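You operate a simulated robot arm through the tools that you are given. There is no shell and no other tool.

You run a simulated robot arm. Do the job below in one go: nothing can be reset, and whatever is moved stays where it is left.

## Task
Swap the carafe in the top door rack for the milk: Tuesday in spot 1, Friday in spot 2.
Fine: go by the use-by day on each carton; carafe on the cart end of the counter; shut the fridge door. Set down upright: carafe, what you pick out.

It is judged by the outcome, as a careful person would: the job done as asked, and still so three seconds after it is handed in. It fails if anything else is knocked over, pushed out of place, dropped, spilled or broken.

## Robot
A 6-joint arm with a two-finger parallel gripper, fixed in place. Base frame: the origin is on the floor under the middle of its stand, x ahead of it, y to its left, z up. Readings come in cm, rad, newtons and seconds.
With the tool pointing down near the work surface it reaches from about 10 to 74 cm from the base axis. Its first joint turns from -2.897 to 2.897 rad. Payload 3.43 kg.
Tool frame: the origin (TCP) lies between the finger pads and is the grasp point; the fingertips stand 3.4 cm ahead of it; z points along the fingers, y is the line along which they close. Largest opening 12.8 cm; finger width 2.4, thickness 1.2; the body of the gripper, 4.8 by 13 cm, starts 9.6 cm behind the TCP.
Orientation is that of the tool frame in the base frame, as a unit quaternion [w, x, y, z]. With the fingers straight down and closing along the base's y, the tool's x points along the base's -x, its y along +y and its z along -z.

## Interface
- The arm moves only by the tool play_rows. Its argument "motion" is a list of rows, each a list of 7 numbers: the finger opening in cm, from 0 to 12.8, then the shift along the tool's x, y, z in cm, then the turn, a rotation vector about the tool's x, y, z in rad. In form: [[hand, tx, ty, tz, rx, ry, rz], ...]. A call has 1 to 20 rows; each row shifts and turns the commanded pose from where the row before left it, along the tool's axes as they then stand. A row lasts 0.2 s, in which the tool goes at most 5 cm and 0.15 rad; a call with a longer step from one row to the next is refused whole, and so is a gripper value outside its range. A pose out of reach is approached as far as the arm can. The call stops where the force on the tool passes 90 N (or 10 N more than at its start, if that is more) or the arm is blocked; 0.2 s more then pass. Each finger travels about 4.5 cm/s and halts on what it meets, pressing with about 29 N; the grip force reading is that of the motor and also rises with nothing between the fingers. The clock runs only during rows and for 0.2 s after the last one: add rows that do not move to give the fingers time. The reply holds the time, the measured pose of the TCP, the force on the tool along the base axes, the opening and the grip force, in the units named above and with some noise, with the torque about the TCP (base axes, N m) and any sound that the robot's microphone picked up.
- Cameras (640 x 400 px; columns grow to the right, rows downward): "scene" is fixed at [5.53, -64.42, 113.54]; the picture's right is [0.69, -0.73, 0.00], its down [-0.26, -0.24, -0.93] and it looks along [0.68, 0.64, -0.36] (base axes); focal length 282 px, centre (320, 200). "wrist" rides on the gripper at [7.6, -1.1, -16] in the tool frame; the picture's right is [0.15, 0.99, 0.00], its down [-0.88, 0.13, -0.46] and it looks along [-0.45, 0.07, 0.89] (tool axes); focal length 234 px, centre (320, 200).
- get_image(camera): a new picture of that camera. No time passes.
- pixel_to_xyz(camera, pixels): there is no depth. For up to 12 entries [column, row, z] of the newest picture of that camera ("zoom" is the newest enlarged one), the place [x, y] in the base frame at which the ray of that pixel passes the height z, good to about 0.2 cm, but the place of the scene camera against the robot may be out by one fixed shift of up to 1.2 cm in any direction. No time passes.
- enlarge(camera, box): a new picture of the part [left, top, right, bottom] of that camera's present view, enlarged. No time passes.
- sign_off(): hands the job in; it is judged then, once.

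Open the gripper and draw the arm clear of the work before you hand the job in, unless the task says otherwise.

The tools are called after "Emit:" as a command line: name --pt "numbers of a row" for each row, then --argument value for the rest, lists and objects as JSON in quotes. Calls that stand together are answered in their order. play_rows: Moves the arm, as the interface text tells. Its arguments: {"type":"object","properties":{"motion":{"type":"array","items":{"type":"array","items":{"type":"number"}}}},"required":["motion"]} The other tools are called the same way: get_image (camera) takes a picture; pixel_to_xyz (camera, pixels) gives the place at which the rays of pixels pass given heights; enlarge (camera, box) takes an enlarged picture of a part of a camera's view; sign_off () hands the job in.

At the start:

```text
clock: 0.0
position: [41.61, 13.1, 113.48]
tcp_rot: [0.0, -0.001, 1.0, 0.0]
contact_force: [0.3, -0.5, -1.3]
moment: [-0.03, 0.0, 0.02]
opening: 12.81
finger_force: 0.0
```

scene: 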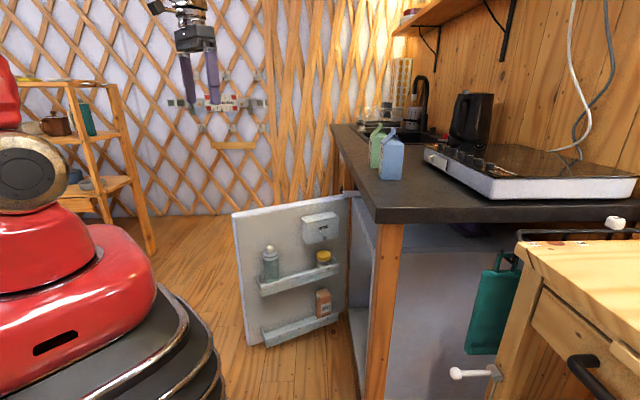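
wrist: 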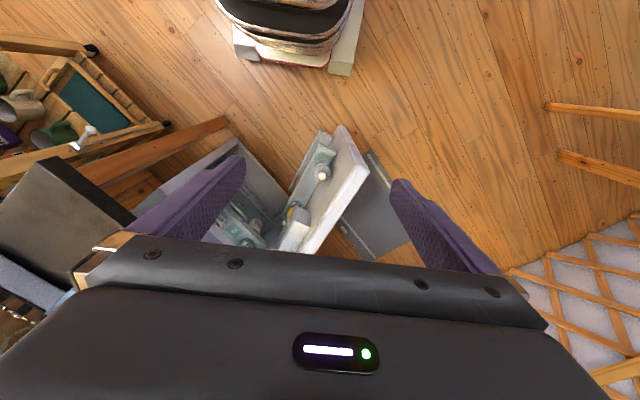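

The scene picture shows the open fridge door with a carafe around (270,262) in a rack, and two cartons on the counter at about (380,150). I enlarge these parts to see details.

Emit:
enlarge --camera "scene" --box '[220, 180, 380, 360]'

Emit:
enlarge --camera "scene" --box '[330, 80, 490, 220]'

Emit:
enlarge --camera "scene" --box '[440, 180, 640, 400]'

Emit:
enlarge --camera "wrist" --box '[180, 110, 430, 270]'

```text
2.22 times, centred on (300, 270) of scene
```

zoom: 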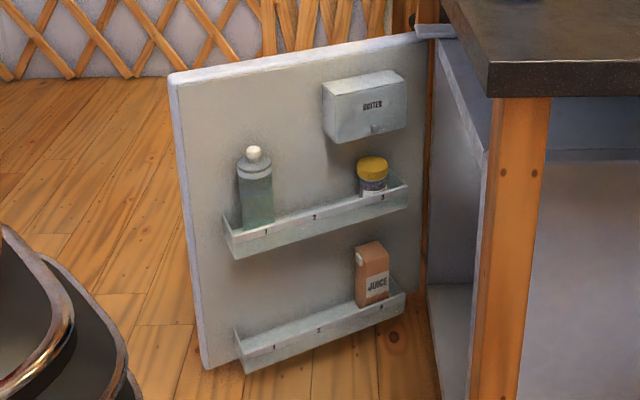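

```text
2.86 times, centred on (410, 150) of scene
```

zoom: 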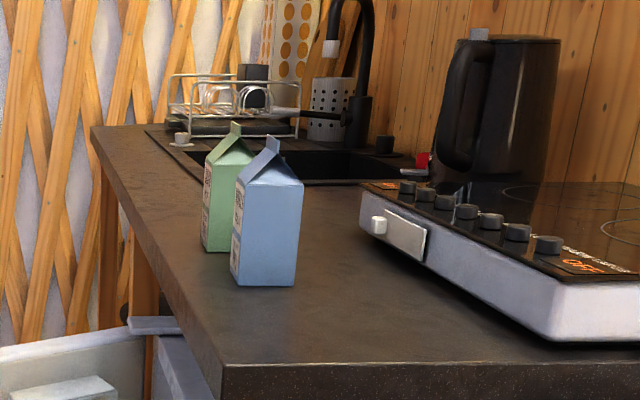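

```text
1.82 times, centred on (540, 290) of scene
```

zoom: 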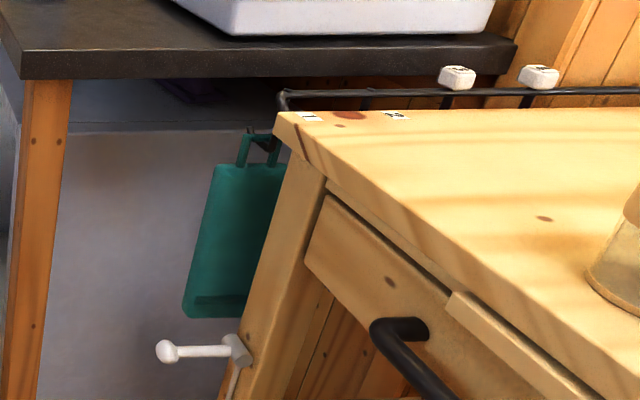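

```text
2.50 times, centred on (305, 190) of wrist
```

zoom: 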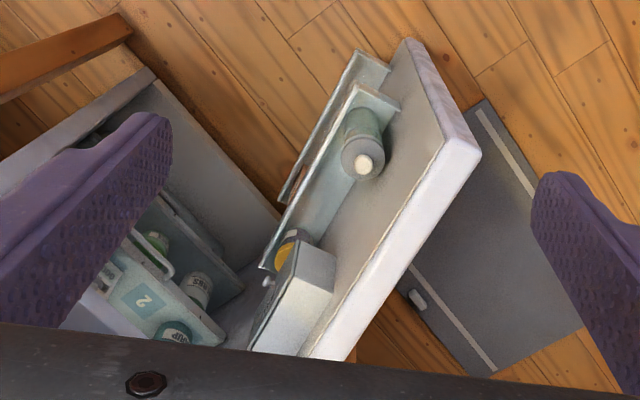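

The door's top rack has the carafe at spot 1 (270,262) and a yellow-lidded jar at spot 3; two cartons stand on the counter with labels facing the robot's side. I triangulate some points from both cameras first.

Emit:
pixel_to_xyz --camera "scene" --pixels '[[270, 247, 50], [270, 247, 45], [375, 220, 85], [375, 220, 90], [636, 188, 85], [331, 125, 85], [390, 180, 85], [390, 180, 90], [232, 212, 60], [232, 212, 50], [348, 194, 60], [348, 194, 50]]'

Emit:
get_image --camera "wrist"

Emit:
pixel_to_xyz --camera "wrist" --pixels '[[322, 172, 50], [322, 172, 45], [345, 127, 60], [345, 127, 50], [366, 172, 60], [366, 172, 50], [305, 255, 60], [305, 255, 50], [110, 150, 40], [50, 160, 85], [130, 215, 85], [325, 135, 45]]'

```text
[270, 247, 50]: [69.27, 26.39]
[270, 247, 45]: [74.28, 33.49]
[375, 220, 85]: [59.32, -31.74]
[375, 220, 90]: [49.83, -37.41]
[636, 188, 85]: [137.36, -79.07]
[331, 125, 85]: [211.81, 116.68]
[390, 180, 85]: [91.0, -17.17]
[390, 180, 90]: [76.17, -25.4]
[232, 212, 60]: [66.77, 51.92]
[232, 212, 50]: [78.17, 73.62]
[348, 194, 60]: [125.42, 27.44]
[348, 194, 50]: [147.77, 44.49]
```

```text
taken
```

wrist: 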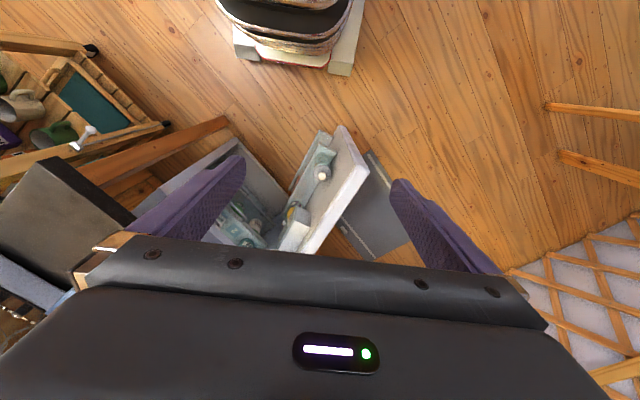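

```text
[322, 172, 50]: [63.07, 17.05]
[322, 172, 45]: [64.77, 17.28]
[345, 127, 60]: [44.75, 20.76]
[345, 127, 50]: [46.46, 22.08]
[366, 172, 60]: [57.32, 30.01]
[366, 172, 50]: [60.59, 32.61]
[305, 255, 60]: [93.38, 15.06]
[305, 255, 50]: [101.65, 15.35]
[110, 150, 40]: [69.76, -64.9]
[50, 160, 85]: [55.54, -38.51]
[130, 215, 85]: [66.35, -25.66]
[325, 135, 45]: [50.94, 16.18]
```

Triangulating puts the counter's near corner at about (54,-35,88), the door running from about (54,27) to a hinge near (100,8), and the carafe cap at about (61,17,56). I move the arm to view the cartons' labels from the front of the counter, staying high.

Emit:
play_rows --pt "12.8 -2.73 -2.85 1.08 0 0 0" --pt "12.8 -2.73 -2.85 1.08 0 0 0" --pt "12.8 -2.73 -2.85 1.08 0 0 0" --pt "12.8 -2.73 -2.85 1.08 0 0 0" --pt "12.8 -2.73 -2.85 1.08 0 0 0" --pt "12.8 -2.73 -2.85 1.08 0 0 0" --pt "12.8 0 0 0 0 0 0.131" --pt "12.8 0 0 0 0 0 0.131" --pt "12.8 0 0 0 0 0 0.131" --pt "12.8 0 0 0 0 0 0.131" --pt "12.8 0 0 0 0 0 0.131" --pt "12.8 0 0 0 0 0 0.131" --pt "12.8 0 0 0 0 -0.131 0" --pt "12.8 0 0 0 0 -0.131 0" --pt "12.8 0 0 0 0 -0.131 0" --pt "12.8 0 0 0 0 -0.131 0" --pt "12.8 0 0 0 0 -0.131 0" --pt "12.8 0 0 0 0 -0.131 0"

Emit:
get_image --camera "wrist"

Emit:
get_image --camera "scene"

```text
clock: 3.8
position: [58.0, -3.91, 107.14]
tcp_rot: [0.355, 0.353, 0.853, -0.146]
contact_force: [-0.2, -0.3, 0.3]
moment: [0.0, -0.01, -0.01]
opening: 12.79
finger_force: 0.1
```

```text
taken
```

wrist: 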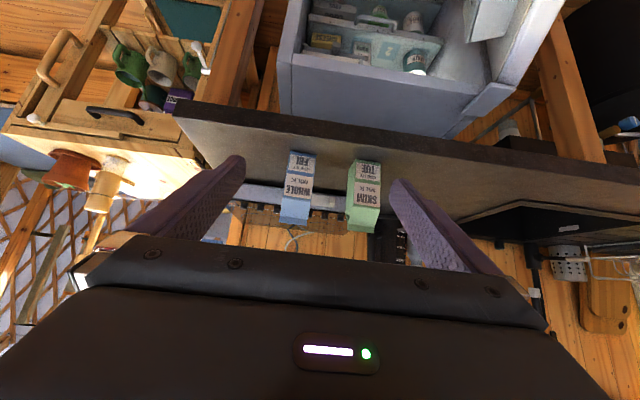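

```text
taken
```

scene: 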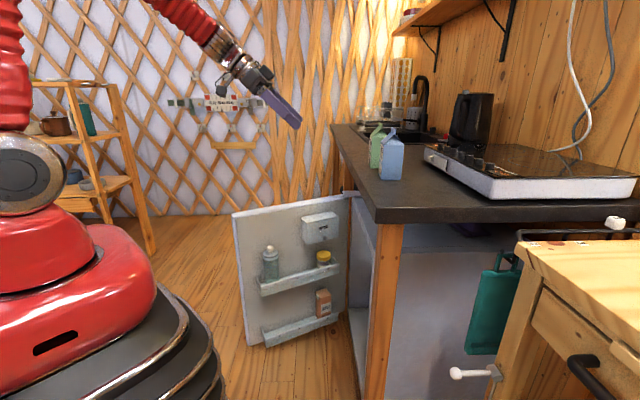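

The upside-down wrist view shows blue carton at (297,185) and green at (365,195) with labels. I enlarge to read the labels and also look into the fridge.

Emit:
enlarge --camera "wrist" --box '[270, 135, 400, 235]'

Emit:
enlarge --camera "wrist" --box '[270, 0, 570, 140]'

Emit:
enlarge --camera "wrist" --box '[0, 0, 300, 240]'

```text
4.00 times, centred on (335, 185) of wrist
```

zoom: 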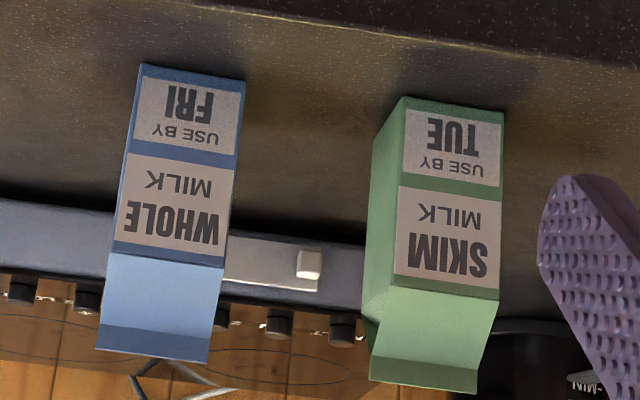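

```text
2.13 times, centred on (420, 70) of wrist
```

zoom: 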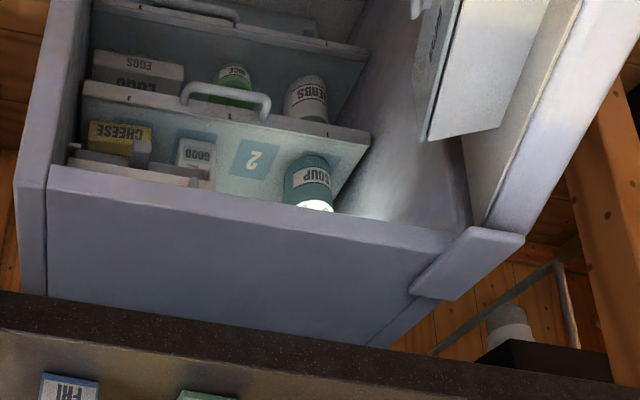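

```text
1.67 times, centred on (150, 120) of wrist
```

zoom: 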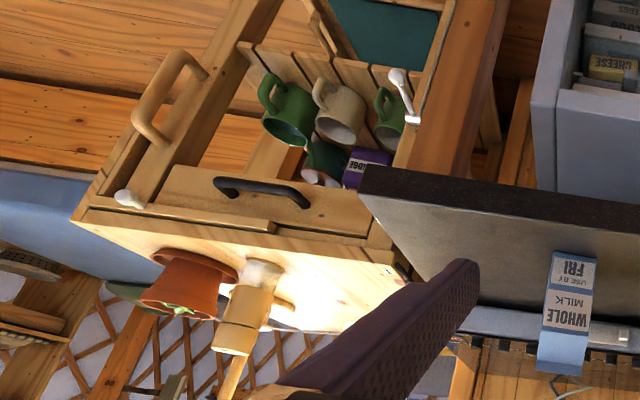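

Labels read: blue = WHOLE MILK use by FRI, green = SKIM MILK use by TUE. Now I query positions of the counter edge, cartons and fridge front edges in the wrist view.

Emit:
pixel_to_xyz --camera "wrist" --pixels '[[291, 65, 71], [476, 89, 71], [178, 113, 89], [640, 205, 89], [292, 151, 89], [310, 153, 89], [359, 160, 89], [380, 163, 89], [281, 219, 110], [365, 225, 110], [213, 167, 89], [490, 120, 71]]'

Emit:
pixel_to_xyz --camera "scene" --pixels '[[375, 210, 89], [331, 124, 89], [403, 180, 89], [382, 178, 89], [370, 167, 89], [381, 168, 89], [640, 199, 89], [389, 128, 108], [378, 122, 108], [492, 199, 89], [430, 165, 89], [631, 177, 97]]'

```text
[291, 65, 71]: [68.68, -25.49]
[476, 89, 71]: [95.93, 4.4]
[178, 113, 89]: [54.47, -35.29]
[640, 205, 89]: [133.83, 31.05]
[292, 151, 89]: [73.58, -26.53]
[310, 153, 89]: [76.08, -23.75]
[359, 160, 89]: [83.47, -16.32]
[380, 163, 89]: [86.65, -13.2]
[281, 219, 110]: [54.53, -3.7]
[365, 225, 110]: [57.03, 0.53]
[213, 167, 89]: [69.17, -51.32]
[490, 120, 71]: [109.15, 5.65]
```

```text
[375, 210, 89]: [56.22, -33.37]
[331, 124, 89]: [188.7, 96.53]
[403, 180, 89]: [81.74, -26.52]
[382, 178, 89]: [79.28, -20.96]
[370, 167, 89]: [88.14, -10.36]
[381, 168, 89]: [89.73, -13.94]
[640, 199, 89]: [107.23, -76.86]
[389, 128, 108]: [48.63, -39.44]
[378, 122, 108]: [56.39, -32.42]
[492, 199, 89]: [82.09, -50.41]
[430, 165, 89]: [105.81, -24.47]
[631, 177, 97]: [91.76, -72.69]
```

The counter top is at about z=89.7 with cartons roughly aligned at 45°, so I'll approach the counter with a tilted tool along (0.7,-0.7). Now I yaw the tool in place toward the fridge door to look at the rack and carafe.

Emit:
play_rows --pt "12.8 0 0 0 -0.0993 0 -0.0993" --pt "12.8 0 0 0 -0.0993 0 -0.0993" --pt "12.8 0 0 0 -0.0993 0 -0.0993" --pt "12.8 0 0 0 -0.0993 0 -0.0993" --pt "12.8 0 0 0 -0.0993 0 -0.0993" --pt "12.8 0 0 0 -0.0993 0 -0.0993" --pt "12.8 0 0 0 -0.0993 0 -0.0993" --pt "12.8 0 0 0 -0.0993 0 -0.0993" --pt "12.8 0 0 0 -0.0993 0 -0.0993" --pt "12.8 0 0 0 -0.0993 0 -0.0993" --pt "12.8 0 0 0 -0.0993 0 -0.0993" --pt "12.8 0 0 0 -0.0993 0 -0.0993" --pt "12.8 0 0 0 -0.0993 0 -0.0993" --pt "12.8 0 0 0 -0.0993 0 -0.0993"

Emit:
get_image --camera "wrist"

Emit:
get_image --camera "scene"

```text
clock: 6.8
position: [57.96, -4.08, 107.0]
tcp_rot: [0.318, -0.515, 0.767, 0.213]
contact_force: [-0.2, 0.2, 0.7]
moment: [0.02, -0.02, 0.02]
opening: 12.81
finger_force: 0.1
```

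```text
taken
```

wrist: 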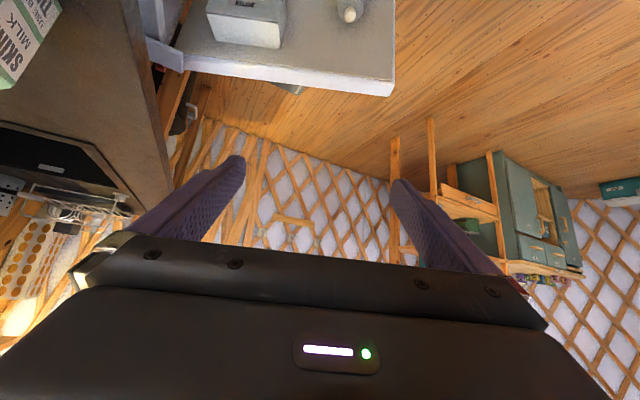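

```text
taken
```

scene: 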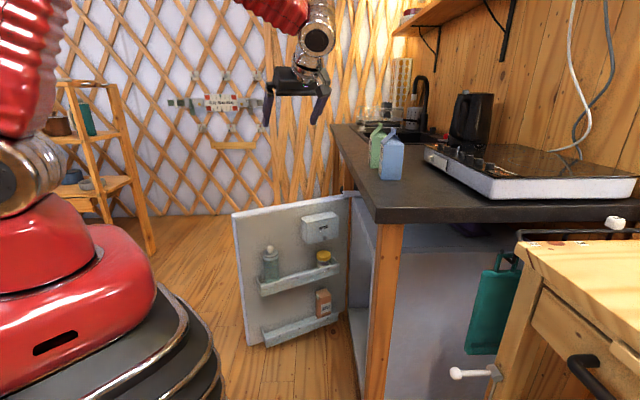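

The wrist view (upside-down) shows the carafe top at (350,10) beyond the door's top edge. I descend toward (50,-8,72) to get a clear view of the rack from the inner side.

Emit:
play_rows --pt "12.8 2.95 0.588 2.0 0 0 0" --pt "12.8 2.95 0.588 2.0 0 0 0" --pt "12.8 2.95 0.588 2.0 0 0 0" --pt "12.8 2.95 0.588 2.0 0 0 0" --pt "12.8 2.95 0.588 2.0 0 0 0" --pt "12.8 2.95 0.588 2.0 0 0 0" --pt "12.8 2.95 0.588 2.0 0 0 0" --pt "12.8 2.95 0.588 2.0 0 0 0" --pt "12.8 2.95 0.588 2.0 0 0 0" --pt "12.8 2.95 0.588 2.0 0 0 0"

Emit:
get_image --camera "wrist"

Emit:
get_image --camera "scene"

```text
clock: 9.0
position: [49.93, -8.02, 72.01]
tcp_rot: [0.318, -0.514, 0.768, 0.213]
contact_force: [0.8, -0.2, 0.4]
moment: [-0.04, 0.03, -0.01]
opening: 12.8
finger_force: 0.1
```

```text
taken
```

wrist: 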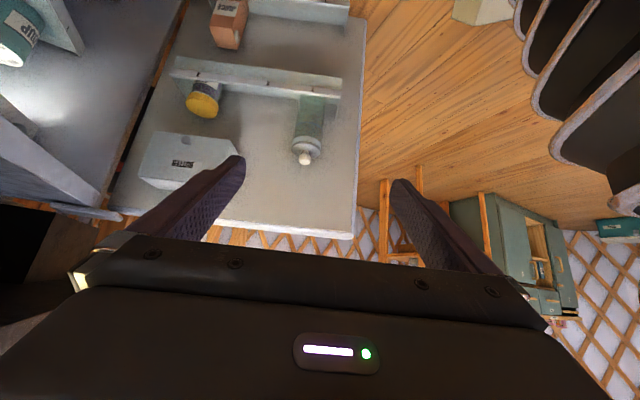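

```text
taken
```

scene: 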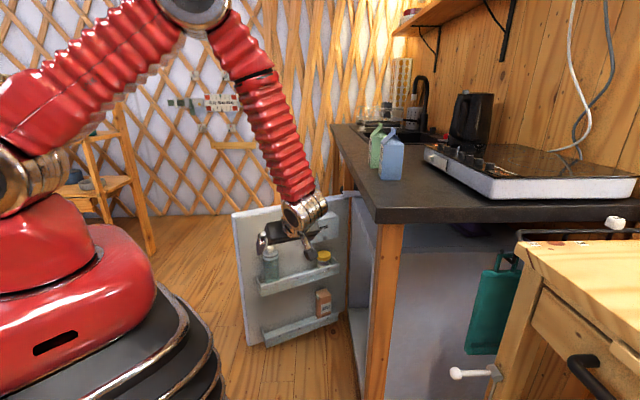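

The wrist view shows the rack upside-down with the carafe at (308,130), jar at (203,98), and butter box at (185,155). I enlarge this part.

Emit:
enlarge --camera "wrist" --box '[130, 0, 390, 190]'

Emit:
enlarge --camera "wrist" --box '[240, 50, 370, 180]'

```text
2.11 times, centred on (260, 95) of wrist
```

zoom: 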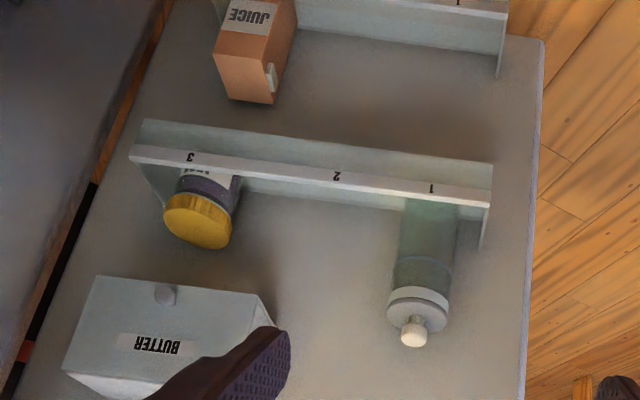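

```text
3.08 times, centred on (305, 115) of wrist
```

zoom: 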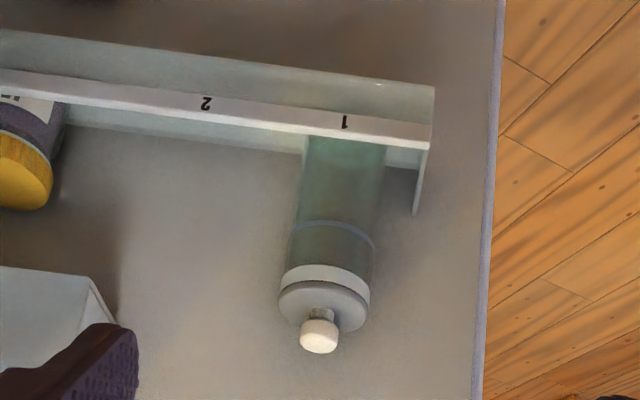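

Now I query the positions of the rack labels, carafe, jar, butter box and door edges from both cameras at candidate heights for triangulation.

Emit:
pixel_to_xyz --camera "zoom" --pixels '[[344, 122, 40], [344, 122, 45], [205, 103, 40], [205, 103, 45], [319, 336, 50], [319, 336, 60], [280, 300, 50], [368, 318, 50], [430, 140, 45], [490, 200, 60], [300, 240, 50], [374, 255, 50]]'

Emit:
pixel_to_xyz --camera "wrist" --pixels '[[215, 217, 70], [353, 238, 70], [203, 108, 50], [203, 108, 45], [139, 178, 60], [140, 150, 60], [240, 155, 60], [139, 178, 65], [221, 178, 60], [357, 175, 60], [199, 74, 45], [199, 74, 40]]'

Emit:
enlarge --camera "scene" --box '[220, 200, 360, 350]'

Emit:
pixel_to_xyz --camera "scene" --pixels '[[276, 284.4, 45], [276, 284.4, 40], [297.7, 277.7, 45], [297.7, 277.7, 40], [270, 247, 55], [232, 212, 70], [232, 212, 72], [345, 196, 70], [322, 300, 30], [262, 278, 45]]'

```text
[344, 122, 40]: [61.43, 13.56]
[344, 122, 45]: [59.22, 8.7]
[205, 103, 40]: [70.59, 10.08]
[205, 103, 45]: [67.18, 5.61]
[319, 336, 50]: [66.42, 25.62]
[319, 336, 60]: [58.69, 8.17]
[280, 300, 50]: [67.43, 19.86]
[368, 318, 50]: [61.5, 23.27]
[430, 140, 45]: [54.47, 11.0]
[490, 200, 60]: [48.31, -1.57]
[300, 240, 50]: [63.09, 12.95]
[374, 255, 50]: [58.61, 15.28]
```

```text
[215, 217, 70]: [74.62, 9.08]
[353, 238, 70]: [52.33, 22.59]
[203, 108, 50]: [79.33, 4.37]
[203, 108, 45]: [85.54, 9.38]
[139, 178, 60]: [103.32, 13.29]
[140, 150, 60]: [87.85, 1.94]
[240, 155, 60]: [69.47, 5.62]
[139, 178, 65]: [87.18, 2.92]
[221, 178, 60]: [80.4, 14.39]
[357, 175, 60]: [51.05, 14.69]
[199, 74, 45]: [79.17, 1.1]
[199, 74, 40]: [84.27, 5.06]
```

```text
2.67 times, centred on (290, 275) of scene
```

zoom: 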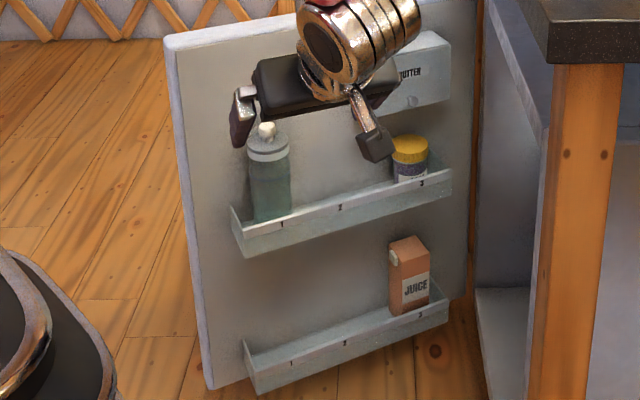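

```text
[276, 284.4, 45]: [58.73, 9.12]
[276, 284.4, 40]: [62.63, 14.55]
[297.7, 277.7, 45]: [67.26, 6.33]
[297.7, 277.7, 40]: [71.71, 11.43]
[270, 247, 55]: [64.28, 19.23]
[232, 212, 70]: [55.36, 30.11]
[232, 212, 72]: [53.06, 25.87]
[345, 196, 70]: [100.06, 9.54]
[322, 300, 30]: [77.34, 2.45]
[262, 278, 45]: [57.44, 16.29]
```

Triangulation gives the carafe axis at about (62.6,16.9) with its top near z=55.5, rack lip top near z=40, and spot 2 about 9.8 cm further along the door. I move to a pre-grasp pose 12 cm back along the tilted tool axis with the fingers at 8 cm, then check.

Emit:
play_rows --pt "8.5 0 0 0 -0.0177 0 -0.0177" --pt "8 0.093 -0.42 3.75 0 0 0" --pt "8 0.093 -0.42 3.75 0 0 0" --pt "8 0.093 -0.42 3.75 0 0 0" --pt "8 0.093 -0.42 3.75 0 0 0" --pt "8 0.093 -0.42 3.75 0 0 0" --pt "8 0.093 -0.42 3.75 0 0 0" --pt "8 0.093 -0.42 3.75 0 0 0" --pt "8 0 0 0 0 0 0"

Emit:
get_image --camera "wrist"

Emit:
get_image --camera "scene"

Emit:
enlarge --camera "wrist" --box '[180, 0, 460, 210]'

```text
clock: 11.0
position: [59.0, 7.84, 53.3]
tcp_rot: [0.314, -0.524, 0.761, 0.217]
contact_force: [-0.6, 0.5, 0.3]
moment: [0.01, 0.04, 0.01]
opening: 7.99
finger_force: 0.0
```

```text
taken
```

wrist: 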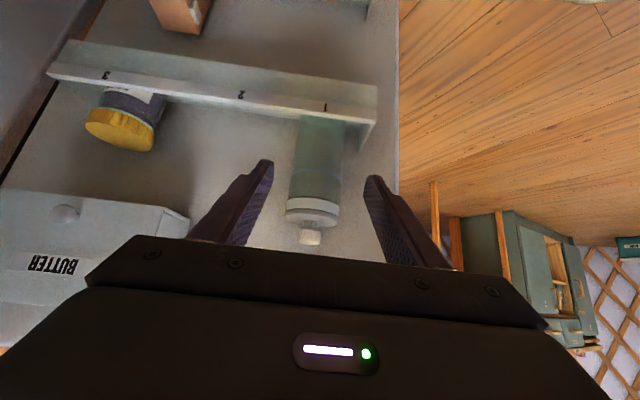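

```text
taken
```

scene: 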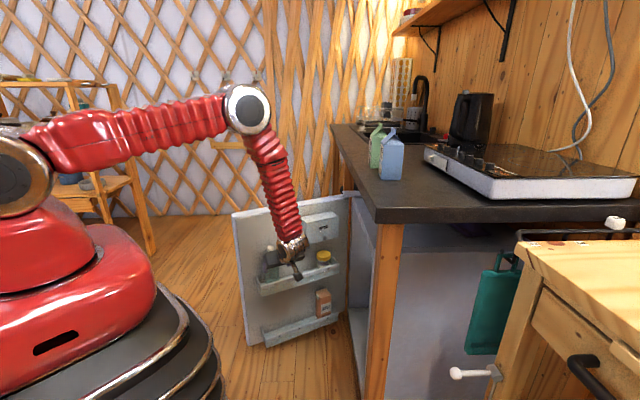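

```text
1.90 times, centred on (320, 105) of wrist
```

zoom: 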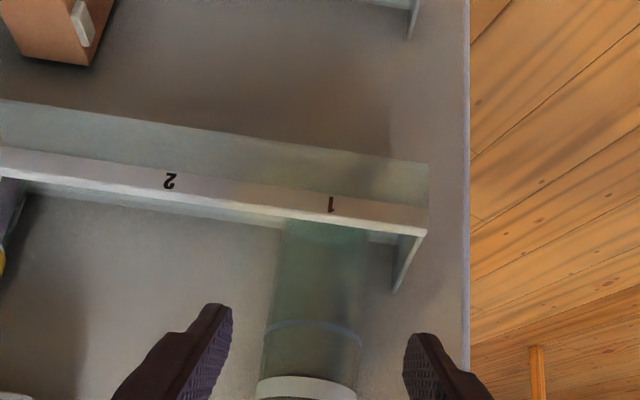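

The fingers straddle the carafe well in view (310,170). I query label and lip points from this new viewpoint to fix heights.

Emit:
pixel_to_xyz --camera "zoom" --pixels '[[331, 204, 38], [331, 204, 40], [331, 204, 42], [170, 181, 40], [425, 232, 40], [397, 290, 36], [428, 165, 36], [428, 165, 34]]'

Emit:
pixel_to_xyz --camera "wrist" --pixels '[[310, 237, 55], [310, 237, 54], [288, 205, 51], [339, 212, 51], [293, 170, 46], [342, 175, 46], [188, 218, 55], [160, 208, 55], [120, 135, 45], [297, 122, 40], [341, 125, 40]]'

```text
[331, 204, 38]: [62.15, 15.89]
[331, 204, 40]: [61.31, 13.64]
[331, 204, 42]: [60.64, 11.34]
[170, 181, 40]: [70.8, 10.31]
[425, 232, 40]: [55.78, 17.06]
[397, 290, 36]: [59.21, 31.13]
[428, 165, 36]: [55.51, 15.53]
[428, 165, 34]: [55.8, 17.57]
```

```text
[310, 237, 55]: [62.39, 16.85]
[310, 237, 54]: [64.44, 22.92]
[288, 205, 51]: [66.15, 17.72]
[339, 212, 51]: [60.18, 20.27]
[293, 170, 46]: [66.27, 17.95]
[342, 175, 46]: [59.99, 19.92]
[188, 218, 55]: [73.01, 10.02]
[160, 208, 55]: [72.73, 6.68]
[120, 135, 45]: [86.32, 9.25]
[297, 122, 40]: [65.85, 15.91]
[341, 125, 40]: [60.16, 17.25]
```

Positions agree: lip top at z≈40, carafe radius ≈3.0 at e-centre matching the gripper, door face just behind. I advance about 11 cm along the tool axis, then close on the carafe.

Emit:
play_rows --pt "8 0.04 0.01 1.84 0 0 0" --pt "8 0.04 0.01 1.84 0 0 0" --pt "8 0.04 0.01 1.84 0 0 0" --pt "8 0.04 0.01 1.84 0 0 0" --pt "8 0.04 0.01 1.84 0 0 0" --pt "8 0.04 0.01 1.84 0 0 0" --pt "8 0 0 0 0 0 0"

Emit:
get_image --camera "wrist"

Emit:
enlarge --camera "scene" --box '[220, 200, 360, 350]'

```text
clock: 12.6
position: [61.82, 14.92, 45.08]
tcp_rot: [0.315, -0.524, 0.761, 0.217]
contact_force: [0.2, 0.2, -1.4]
moment: [0.0, 0.0, 0.01]
opening: 7.98
finger_force: 0.0
```

```text
taken
```

wrist: 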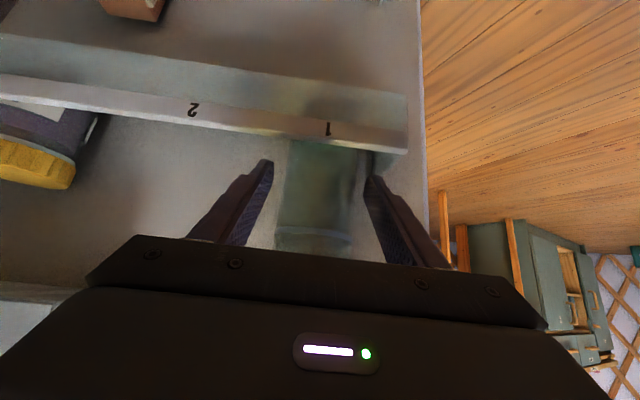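

```text
2.67 times, centred on (290, 275) of scene
```

zoom: 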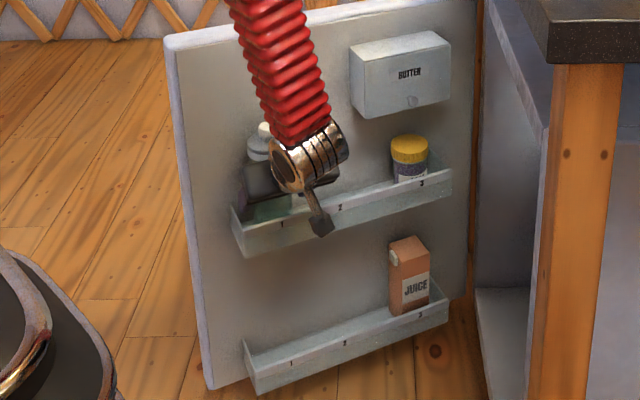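

The carafe sits between the fingers (285–355 between tips at 270 and 370). I close the gripper.

Emit:
play_rows --pt "7 0 0 0 0 0 0" --pt "6 0 0 0 0 0 0" --pt "5 0 0 0 0 0 0" --pt "4 0 0 0 0 0 0" --pt "4 0 0 0 0 0 0" --pt "4 0 0 0 0 0 0"

Emit:
get_image --camera "wrist"

```text
clock: 14.0
position: [61.84, 14.91, 44.93]
tcp_rot: [0.316, -0.524, 0.761, 0.217]
contact_force: [-0.8, 0.3, -0.9]
moment: [0.05, 0.12, 0.0]
opening: 6.37
finger_force: 28.6
```

```text
taken
```

wrist: 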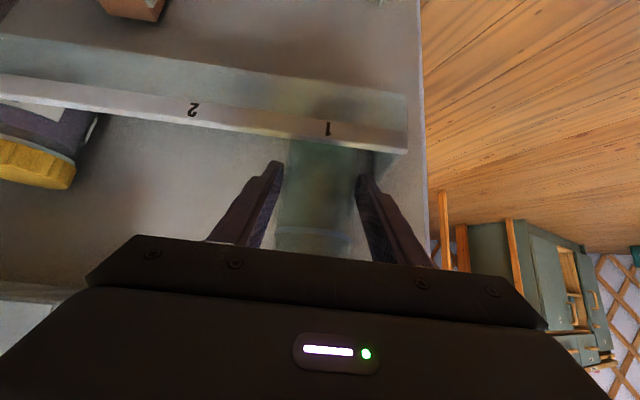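

Gripped at 6.37 cm with 28.6 N. I lift straight up 8 cm slowly out of the rack and check.

Emit:
play_rows --pt "4 -0.7 0 -0.7 0 0 0" --pt "4 -1.06 0 -1.06 0 0 0" --pt "4 -1.41 0 -1.41 0 0 0" --pt "4 -1.41 0 -1.41 0 0 0" --pt "4 -1.06 0 -1.06 0 0 0"

Emit:
get_image --camera "wrist"

Emit:
enlarge --camera "scene" --box '[220, 200, 360, 350]'

```text
clock: 15.2
position: [61.92, 14.84, 52.98]
tcp_rot: [0.315, -0.524, 0.761, 0.216]
contact_force: [0.6, 0.0, -3.1]
moment: [-0.1, -0.1, 0.04]
opening: 6.35
finger_force: 29.0
```

```text
taken
```

wrist: 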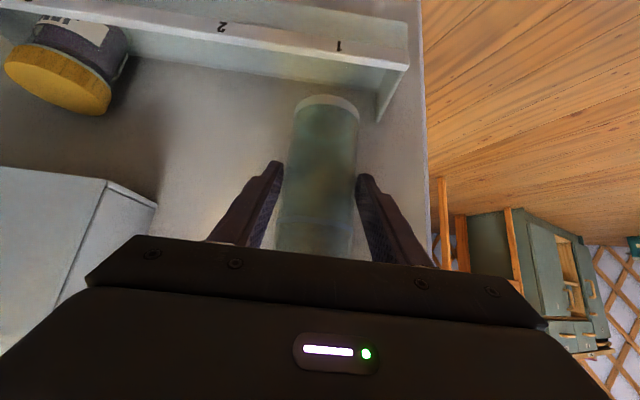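

```text
2.67 times, centred on (290, 275) of scene
```

zoom: 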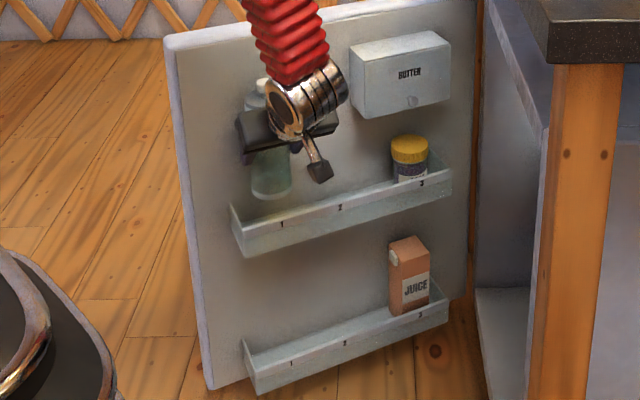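

The carafe is free of the rack, held upright, with its base clear of the lip. I retreat 15 cm from the door and then raise it to about z=105.

Emit:
play_rows --pt "4 1.4 0 -1.4 0 0 0" --pt "4 2.12 0 -2.12 0 0 0" --pt "4 2.12 0 -2.12 0 0 0" --pt "4 2.12 0 -2.12 0 0 0" --pt "4 2.12 0 -2.12 0 0 0" --pt "4 0.7 0 -0.7 0 0 0" --pt "4 -1.41 0 -1.41 0 0 0" --pt "4 -2.47 0 -2.47 0 0 0" --pt "4 -2.83 0 -2.83 0 0 0" --pt "4 -2.83 0 -2.83 0 0 0" --pt "4 -2.83 0 -2.83 0 0 0" --pt "4 -2.83 0 -2.83 0 0 0" --pt "4 -2.83 0 -2.83 0 0 0" --pt "4 -2.83 0 -2.83 0 0 0" --pt "4 -2.83 0 -2.83 0 0 0" --pt "4 -2.83 0 -2.83 0 0 0" --pt "4 -2.83 0 -2.83 0 0 0" --pt "4 -2.83 0 -2.83 0 0 0" --pt "4 -2.47 0 -2.47 0 0 0" --pt "4 -2.12 0 -2.12 0 0 0"

Emit:
get_image --camera "wrist"

Emit:
get_image --camera "scene"

```text
clock: 19.4
position: [56.4, 1.04, 104.98]
tcp_rot: [0.315, -0.523, 0.762, 0.216]
contact_force: [0.2, -0.4, -2.6]
moment: [-0.08, 0.02, 0.07]
opening: 5.93
finger_force: 29.4
```

```text
taken
```

wrist: 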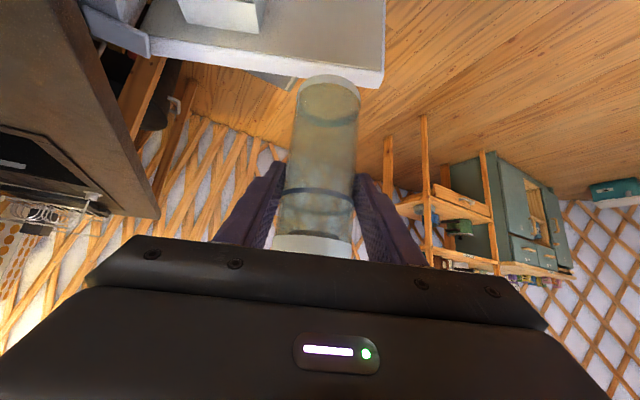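

```text
taken
```

scene: 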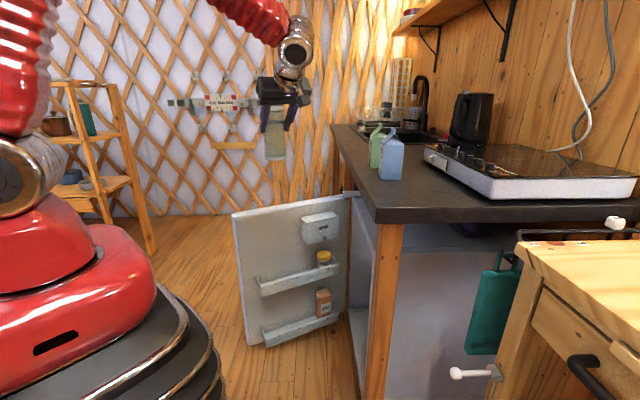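

The opening went from 6.35 to 5.93 and the carafe appears lower in the fingers (its base at (330,80), ring between the pads at (320,190)), so it may have slipped. I hold still for a moment and look again.

Emit:
play_rows --pt "3 0 0 0 0 0 0" --pt "3 0 0 0 0 0 0"

Emit:
enlarge --camera "wrist" --box '[200, 50, 450, 270]'

Emit:
enlarge --camera "scene" --box '[230, 60, 330, 180]'

```text
clock: 20.0
position: [56.4, 1.09, 104.91]
tcp_rot: [0.316, -0.524, 0.761, 0.217]
contact_force: [-1.0, -0.1, -2.0]
moment: [-0.07, 0.01, 0.01]
opening: 5.94
finger_force: 29.2
```

```text
1.82 times, centred on (325, 160) of wrist
```

zoom: 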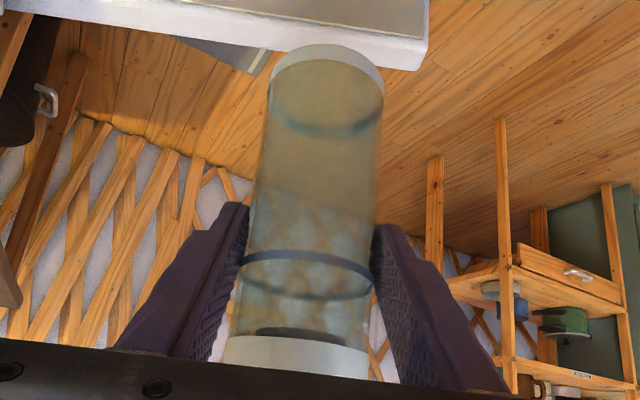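

```text
3.33 times, centred on (280, 120) of scene
```

zoom: 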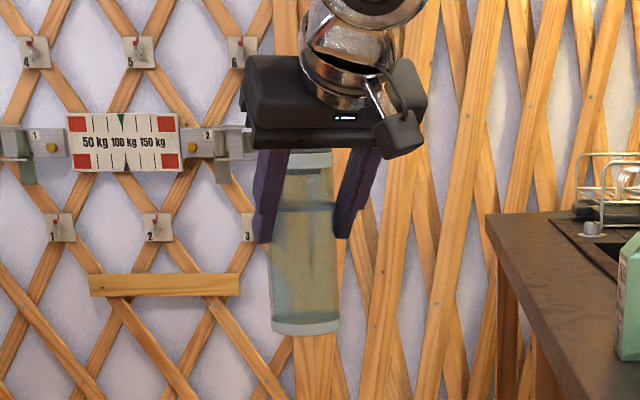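

The carafe slipped about 2.4 cm during the faster moves but is now stable (opening 5.94, image unchanged), so I'll move more gently. I yaw slowly about the vertical toward the counter.

Emit:
play_rows --pt "3 0 0 0 0.02 0 0.02" --pt "3 0 0 0 0.04 0 0.04" --pt "3 0 0 0 0.05 0 0.05" --pt "3 0 0 0 0.055 0 0.055" --pt "3 0 0 0 0.055 0 0.055" --pt "3 0 0 0 0.055 0 0.055" --pt "3 0 0 0 0.055 0 0.055" --pt "3 0 0 0 0.055 0 0.055" --pt "3 0 0 0 0.055 0 0.055" --pt "3 0 0 0 0.055 0 0.055" --pt "3 0 0 0 0.055 0 0.055" --pt "3 0 0 0 0.055 0 0.055" --pt "3 0 0 0 0.055 0 0.055" --pt "3 0 0 0 0.055 0 0.055" --pt "3 0 0 0 0.055 0 0.055" --pt "3 0 0 0 0.055 0 0.055" --pt "3 0 0 0 0.055 0 0.055" --pt "3 0 0 0 0.05 0 0.05" --pt "3 0 0 0 0.04 0 0.04" --pt "3 0 0 0 0.02 0 0.02"

Emit:
enlarge --camera "wrist" --box '[200, 50, 450, 270]'

```text
clock: 24.2
position: [56.59, 1.17, 104.96]
tcp_rot: [0.382, 0.09, 0.919, -0.038]
contact_force: [0.1, 0.2, -2.6]
moment: [0.0, 0.06, -0.04]
opening: 5.93
finger_force: 29.4
```

```text
1.82 times, centred on (325, 160) of wrist
```

zoom: 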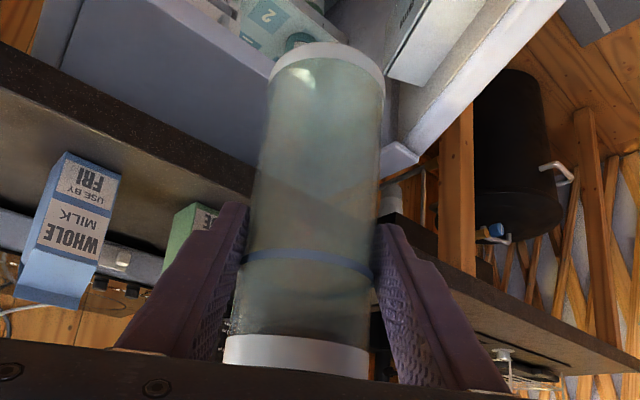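

No further slip. I finish the yaw to -45° and shift sideways along the counter toward its cart end, still in front of the counter edge.

Emit:
play_rows --pt "3 0 0 0 0.02 0 0.02" --pt "3 0 0 0 0.04 0 0.04" --pt "3 0 0 0 0.05 0 0.05" --pt "3 0 0 0 0.05 0 0.05" --pt "3 0 0 0 0.05 0 0.05" --pt "3 0 0 0 0.05 0 0.05" --pt "3 0 0 0 0.05 0 0.05" --pt "3 0 0 0 0.05 0 0.05" --pt "3 0 0 0 0.04 0 0.04" --pt "3 0 0 0 0.0185 0 0.0185" --pt "3 0 -1.0 0 0 0 0" --pt "3 0 -1.8 0 0 0 0" --pt "3 0 -2 0 0 0 0" --pt "3 0 -2 0 0 0 0" --pt "3 0 -2.2 0 0 0 0" --pt "3 0 -2.2 0 0 0 0" --pt "3 0 -2 0 0 0 0" --pt "3 0 -2 0 0 0 0" --pt "3 0 -1.8 0 0 0 0" --pt "3 0 -1.0 0 0 0 0"

Emit:
get_image --camera "wrist"

Emit:
get_image --camera "scene"

```text
clock: 28.4
position: [43.58, -11.55, 104.88]
tcp_rot: [0.355, 0.353, 0.853, -0.147]
contact_force: [1.1, 0.5, -2.9]
moment: [0.03, 0.05, -0.02]
opening: 5.93
finger_force: 29.3
```

```text
taken
```

wrist: 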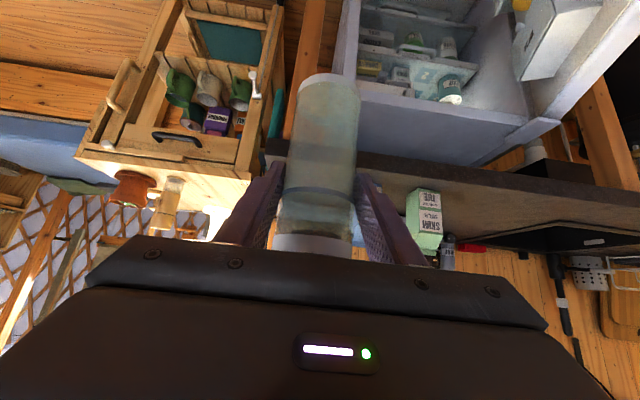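

```text
taken
```

scene: 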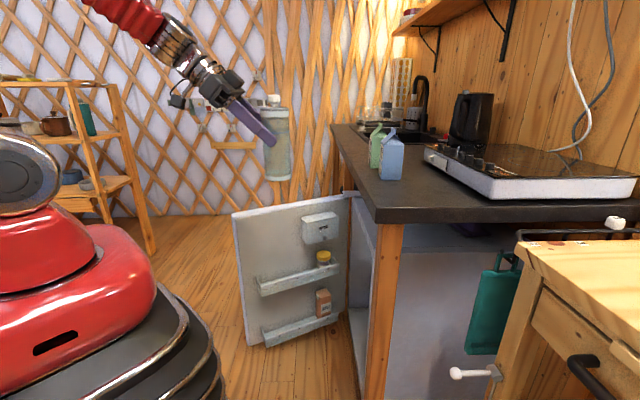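

The carafe is upright and aligned, its base about 10.5 cm below the TCP (z≈94.4), above the counter at 89.7. I advance slowly over the cart end of the counter.

Emit:
play_rows --pt "3 -0.5 0 0.5 0 0 0" --pt "3 -0.9 0 0.9 0 0 0" --pt "3 -1.2 0 1.2 0 0 0" --pt "3 -1.4 0 1.4 0 0 0" --pt "3 -1.5 0 1.5 0 0 0" --pt "3 -1.5 0 1.5 0 0 0" --pt "3 -1.5 0 1.5 0 0 0" --pt "3 -1.5 0 1.5 0 0 0" --pt "3 -1.5 0 1.5 0 0 0" --pt "3 -1.5 0 1.5 0 0 0" --pt "3 -1.5 0 1.5 0 0 0" --pt "3 -1.5 0 1.5 0 0 0" --pt "3 -1.5 0 1.5 0 0 0" --pt "3 -1.4 0 1.4 0 0 0" --pt "3 -1.2 0 1.2 0 0 0" --pt "3 -0.9 0 0.9 0 0 0" --pt "3 -0.9 0 0.9 0 0 0" --pt "3 -0.5 0 0.5 0 0 0"

Emit:
get_image --camera "wrist"

Emit:
get_image --camera "scene"

```text
clock: 32.2
position: [66.15, -34.18, 104.97]
tcp_rot: [0.354, 0.353, 0.854, -0.146]
contact_force: [0.9, -0.6, -3.2]
moment: [0.03, 0.02, 0.0]
opening: 5.93
finger_force: 28.9
```

```text
taken
```

wrist: 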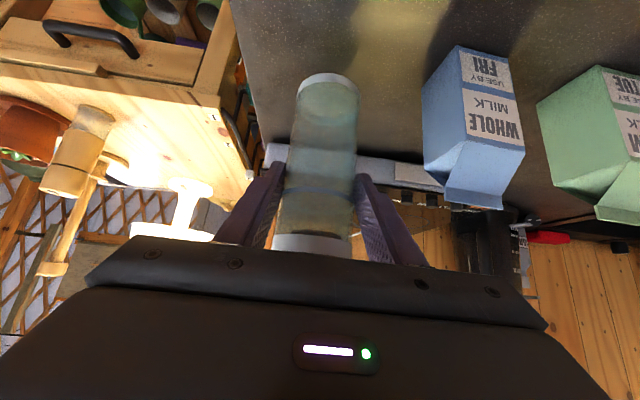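

```text
taken
```

scene: 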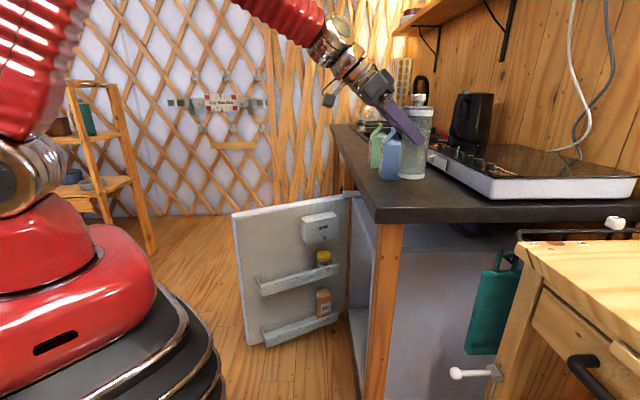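

The carafe is above the counter between the near edge (left line x≈240 in wrist view) and the blue carton (425–525). I check the exact positions of the edge and cartons before lowering.

Emit:
pixel_to_xyz --camera "wrist" --pixels '[[236, 30, 89.7], [252, 100, 89.7], [262, 145, 89.7], [457, 46, 89.7], [508, 58, 89.7], [424, 86, 89.7], [600, 67, 89.7], [536, 106, 89.7], [270, 150, 89.7], [420, 165, 89.7], [423, 185, 95]]'

Emit:
enlarge --camera "wrist" --box '[380, 20, 640, 240]'

Emit:
enlarge --camera "scene" --box '[340, 70, 500, 220]'

```text
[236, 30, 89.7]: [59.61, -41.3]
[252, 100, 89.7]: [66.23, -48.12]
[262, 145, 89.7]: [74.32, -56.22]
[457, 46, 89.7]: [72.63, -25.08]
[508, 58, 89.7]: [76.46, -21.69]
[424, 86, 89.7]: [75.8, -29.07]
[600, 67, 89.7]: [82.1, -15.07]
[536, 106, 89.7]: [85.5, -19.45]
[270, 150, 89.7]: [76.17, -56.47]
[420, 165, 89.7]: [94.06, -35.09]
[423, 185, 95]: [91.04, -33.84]
```

```text
1.82 times, centred on (510, 130) of wrist
```

zoom: 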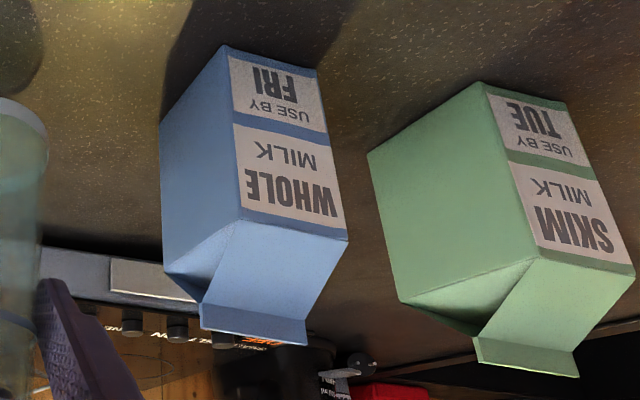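

```text
2.67 times, centred on (420, 145) of scene
```

zoom: 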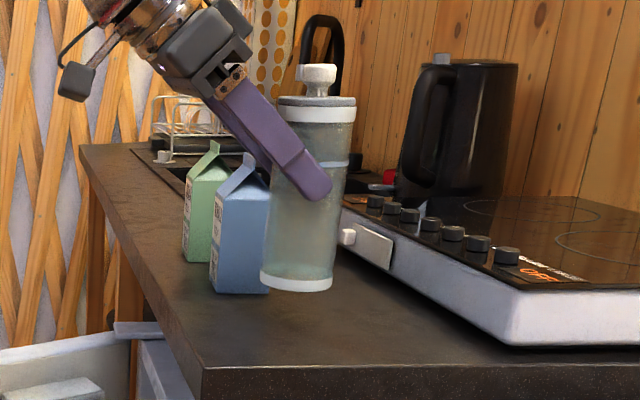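

The carafe axis is about 9.6 cm in from the near edge and 7 cm clear of the blue carton. I lower gently toward the counter.

Emit:
play_rows --pt "3 0.4 0 0.4 0 0 0" --pt "3 0.6 0 0.6 0 0 0" --pt "3 0.6 0 0.6 0 0 0" --pt "3 0.6 0 0.6 0 0 0" --pt "3 0.4 0 0.4 0 0 0" --pt "3 0.25 0 0.25 0 0 0"

Emit:
enlarge --camera "scene" --box '[340, 70, 500, 220]'

Emit:
get_image --camera "wrist"

```text
clock: 33.6
position: [66.24, -33.97, 100.98]
tcp_rot: [0.354, 0.355, 0.853, -0.148]
contact_force: [-1.0, -0.5, 0.5]
moment: [-0.1, 0.04, -0.06]
opening: 5.91
finger_force: 29.2
```

```text
2.67 times, centred on (420, 145) of scene
```

zoom: 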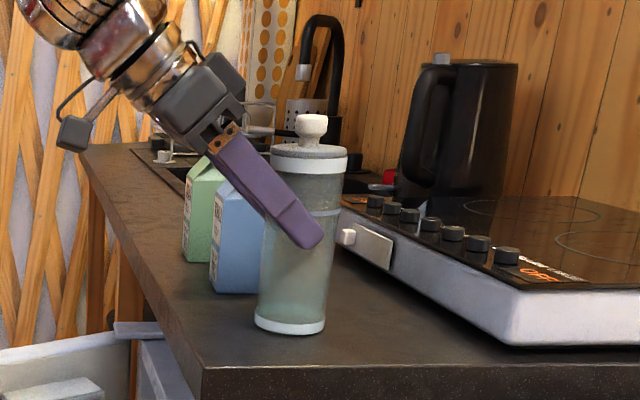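

```text
taken
```

wrist: 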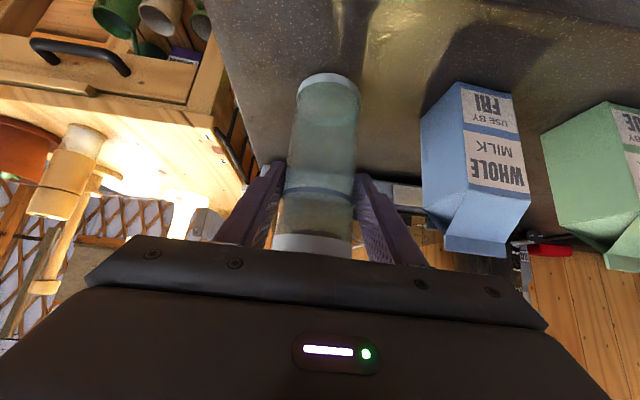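

The vertical force went from -3.2 to +0.5 N, so the carafe is standing on the counter, and it looks upright in the scene picture. I open the fingers gently.

Emit:
play_rows --pt "5.9 0 0 0 0 0 0" --pt "6.2 0 0 0 0 0 0" --pt "6.6 0 0 0 0 0 0" --pt "7.2 0 0 0 0 0 0" --pt "8 0 0 0 0 0 0" --pt "8 0 0 0 0 0 0"

Emit:
enlarge --camera "scene" --box '[340, 70, 500, 220]'

Emit:
get_image --camera "wrist"

```text
clock: 35.0
position: [66.16, -33.9, 100.98]
tcp_rot: [0.353, 0.354, 0.854, -0.146]
contact_force: [-0.2, 0.5, 0.1]
moment: [0.03, 0.02, -0.01]
opening: 7.98
finger_force: 0.1
```

```text
2.67 times, centred on (420, 145) of scene
```

zoom: 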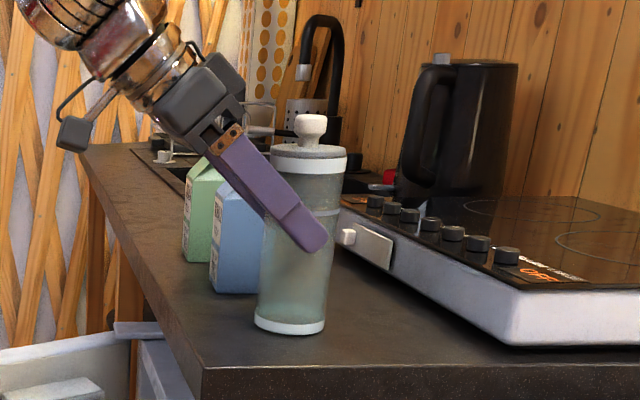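

```text
taken
```

wrist: 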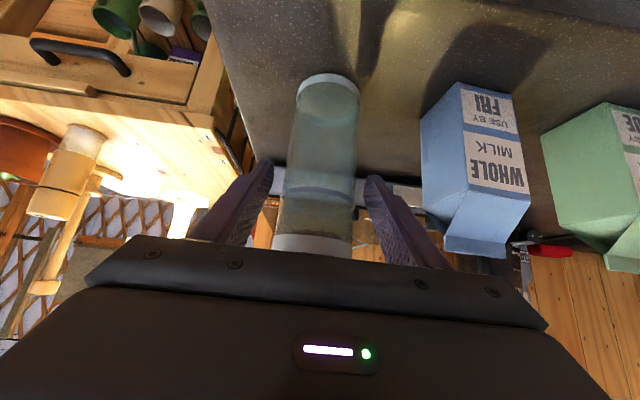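

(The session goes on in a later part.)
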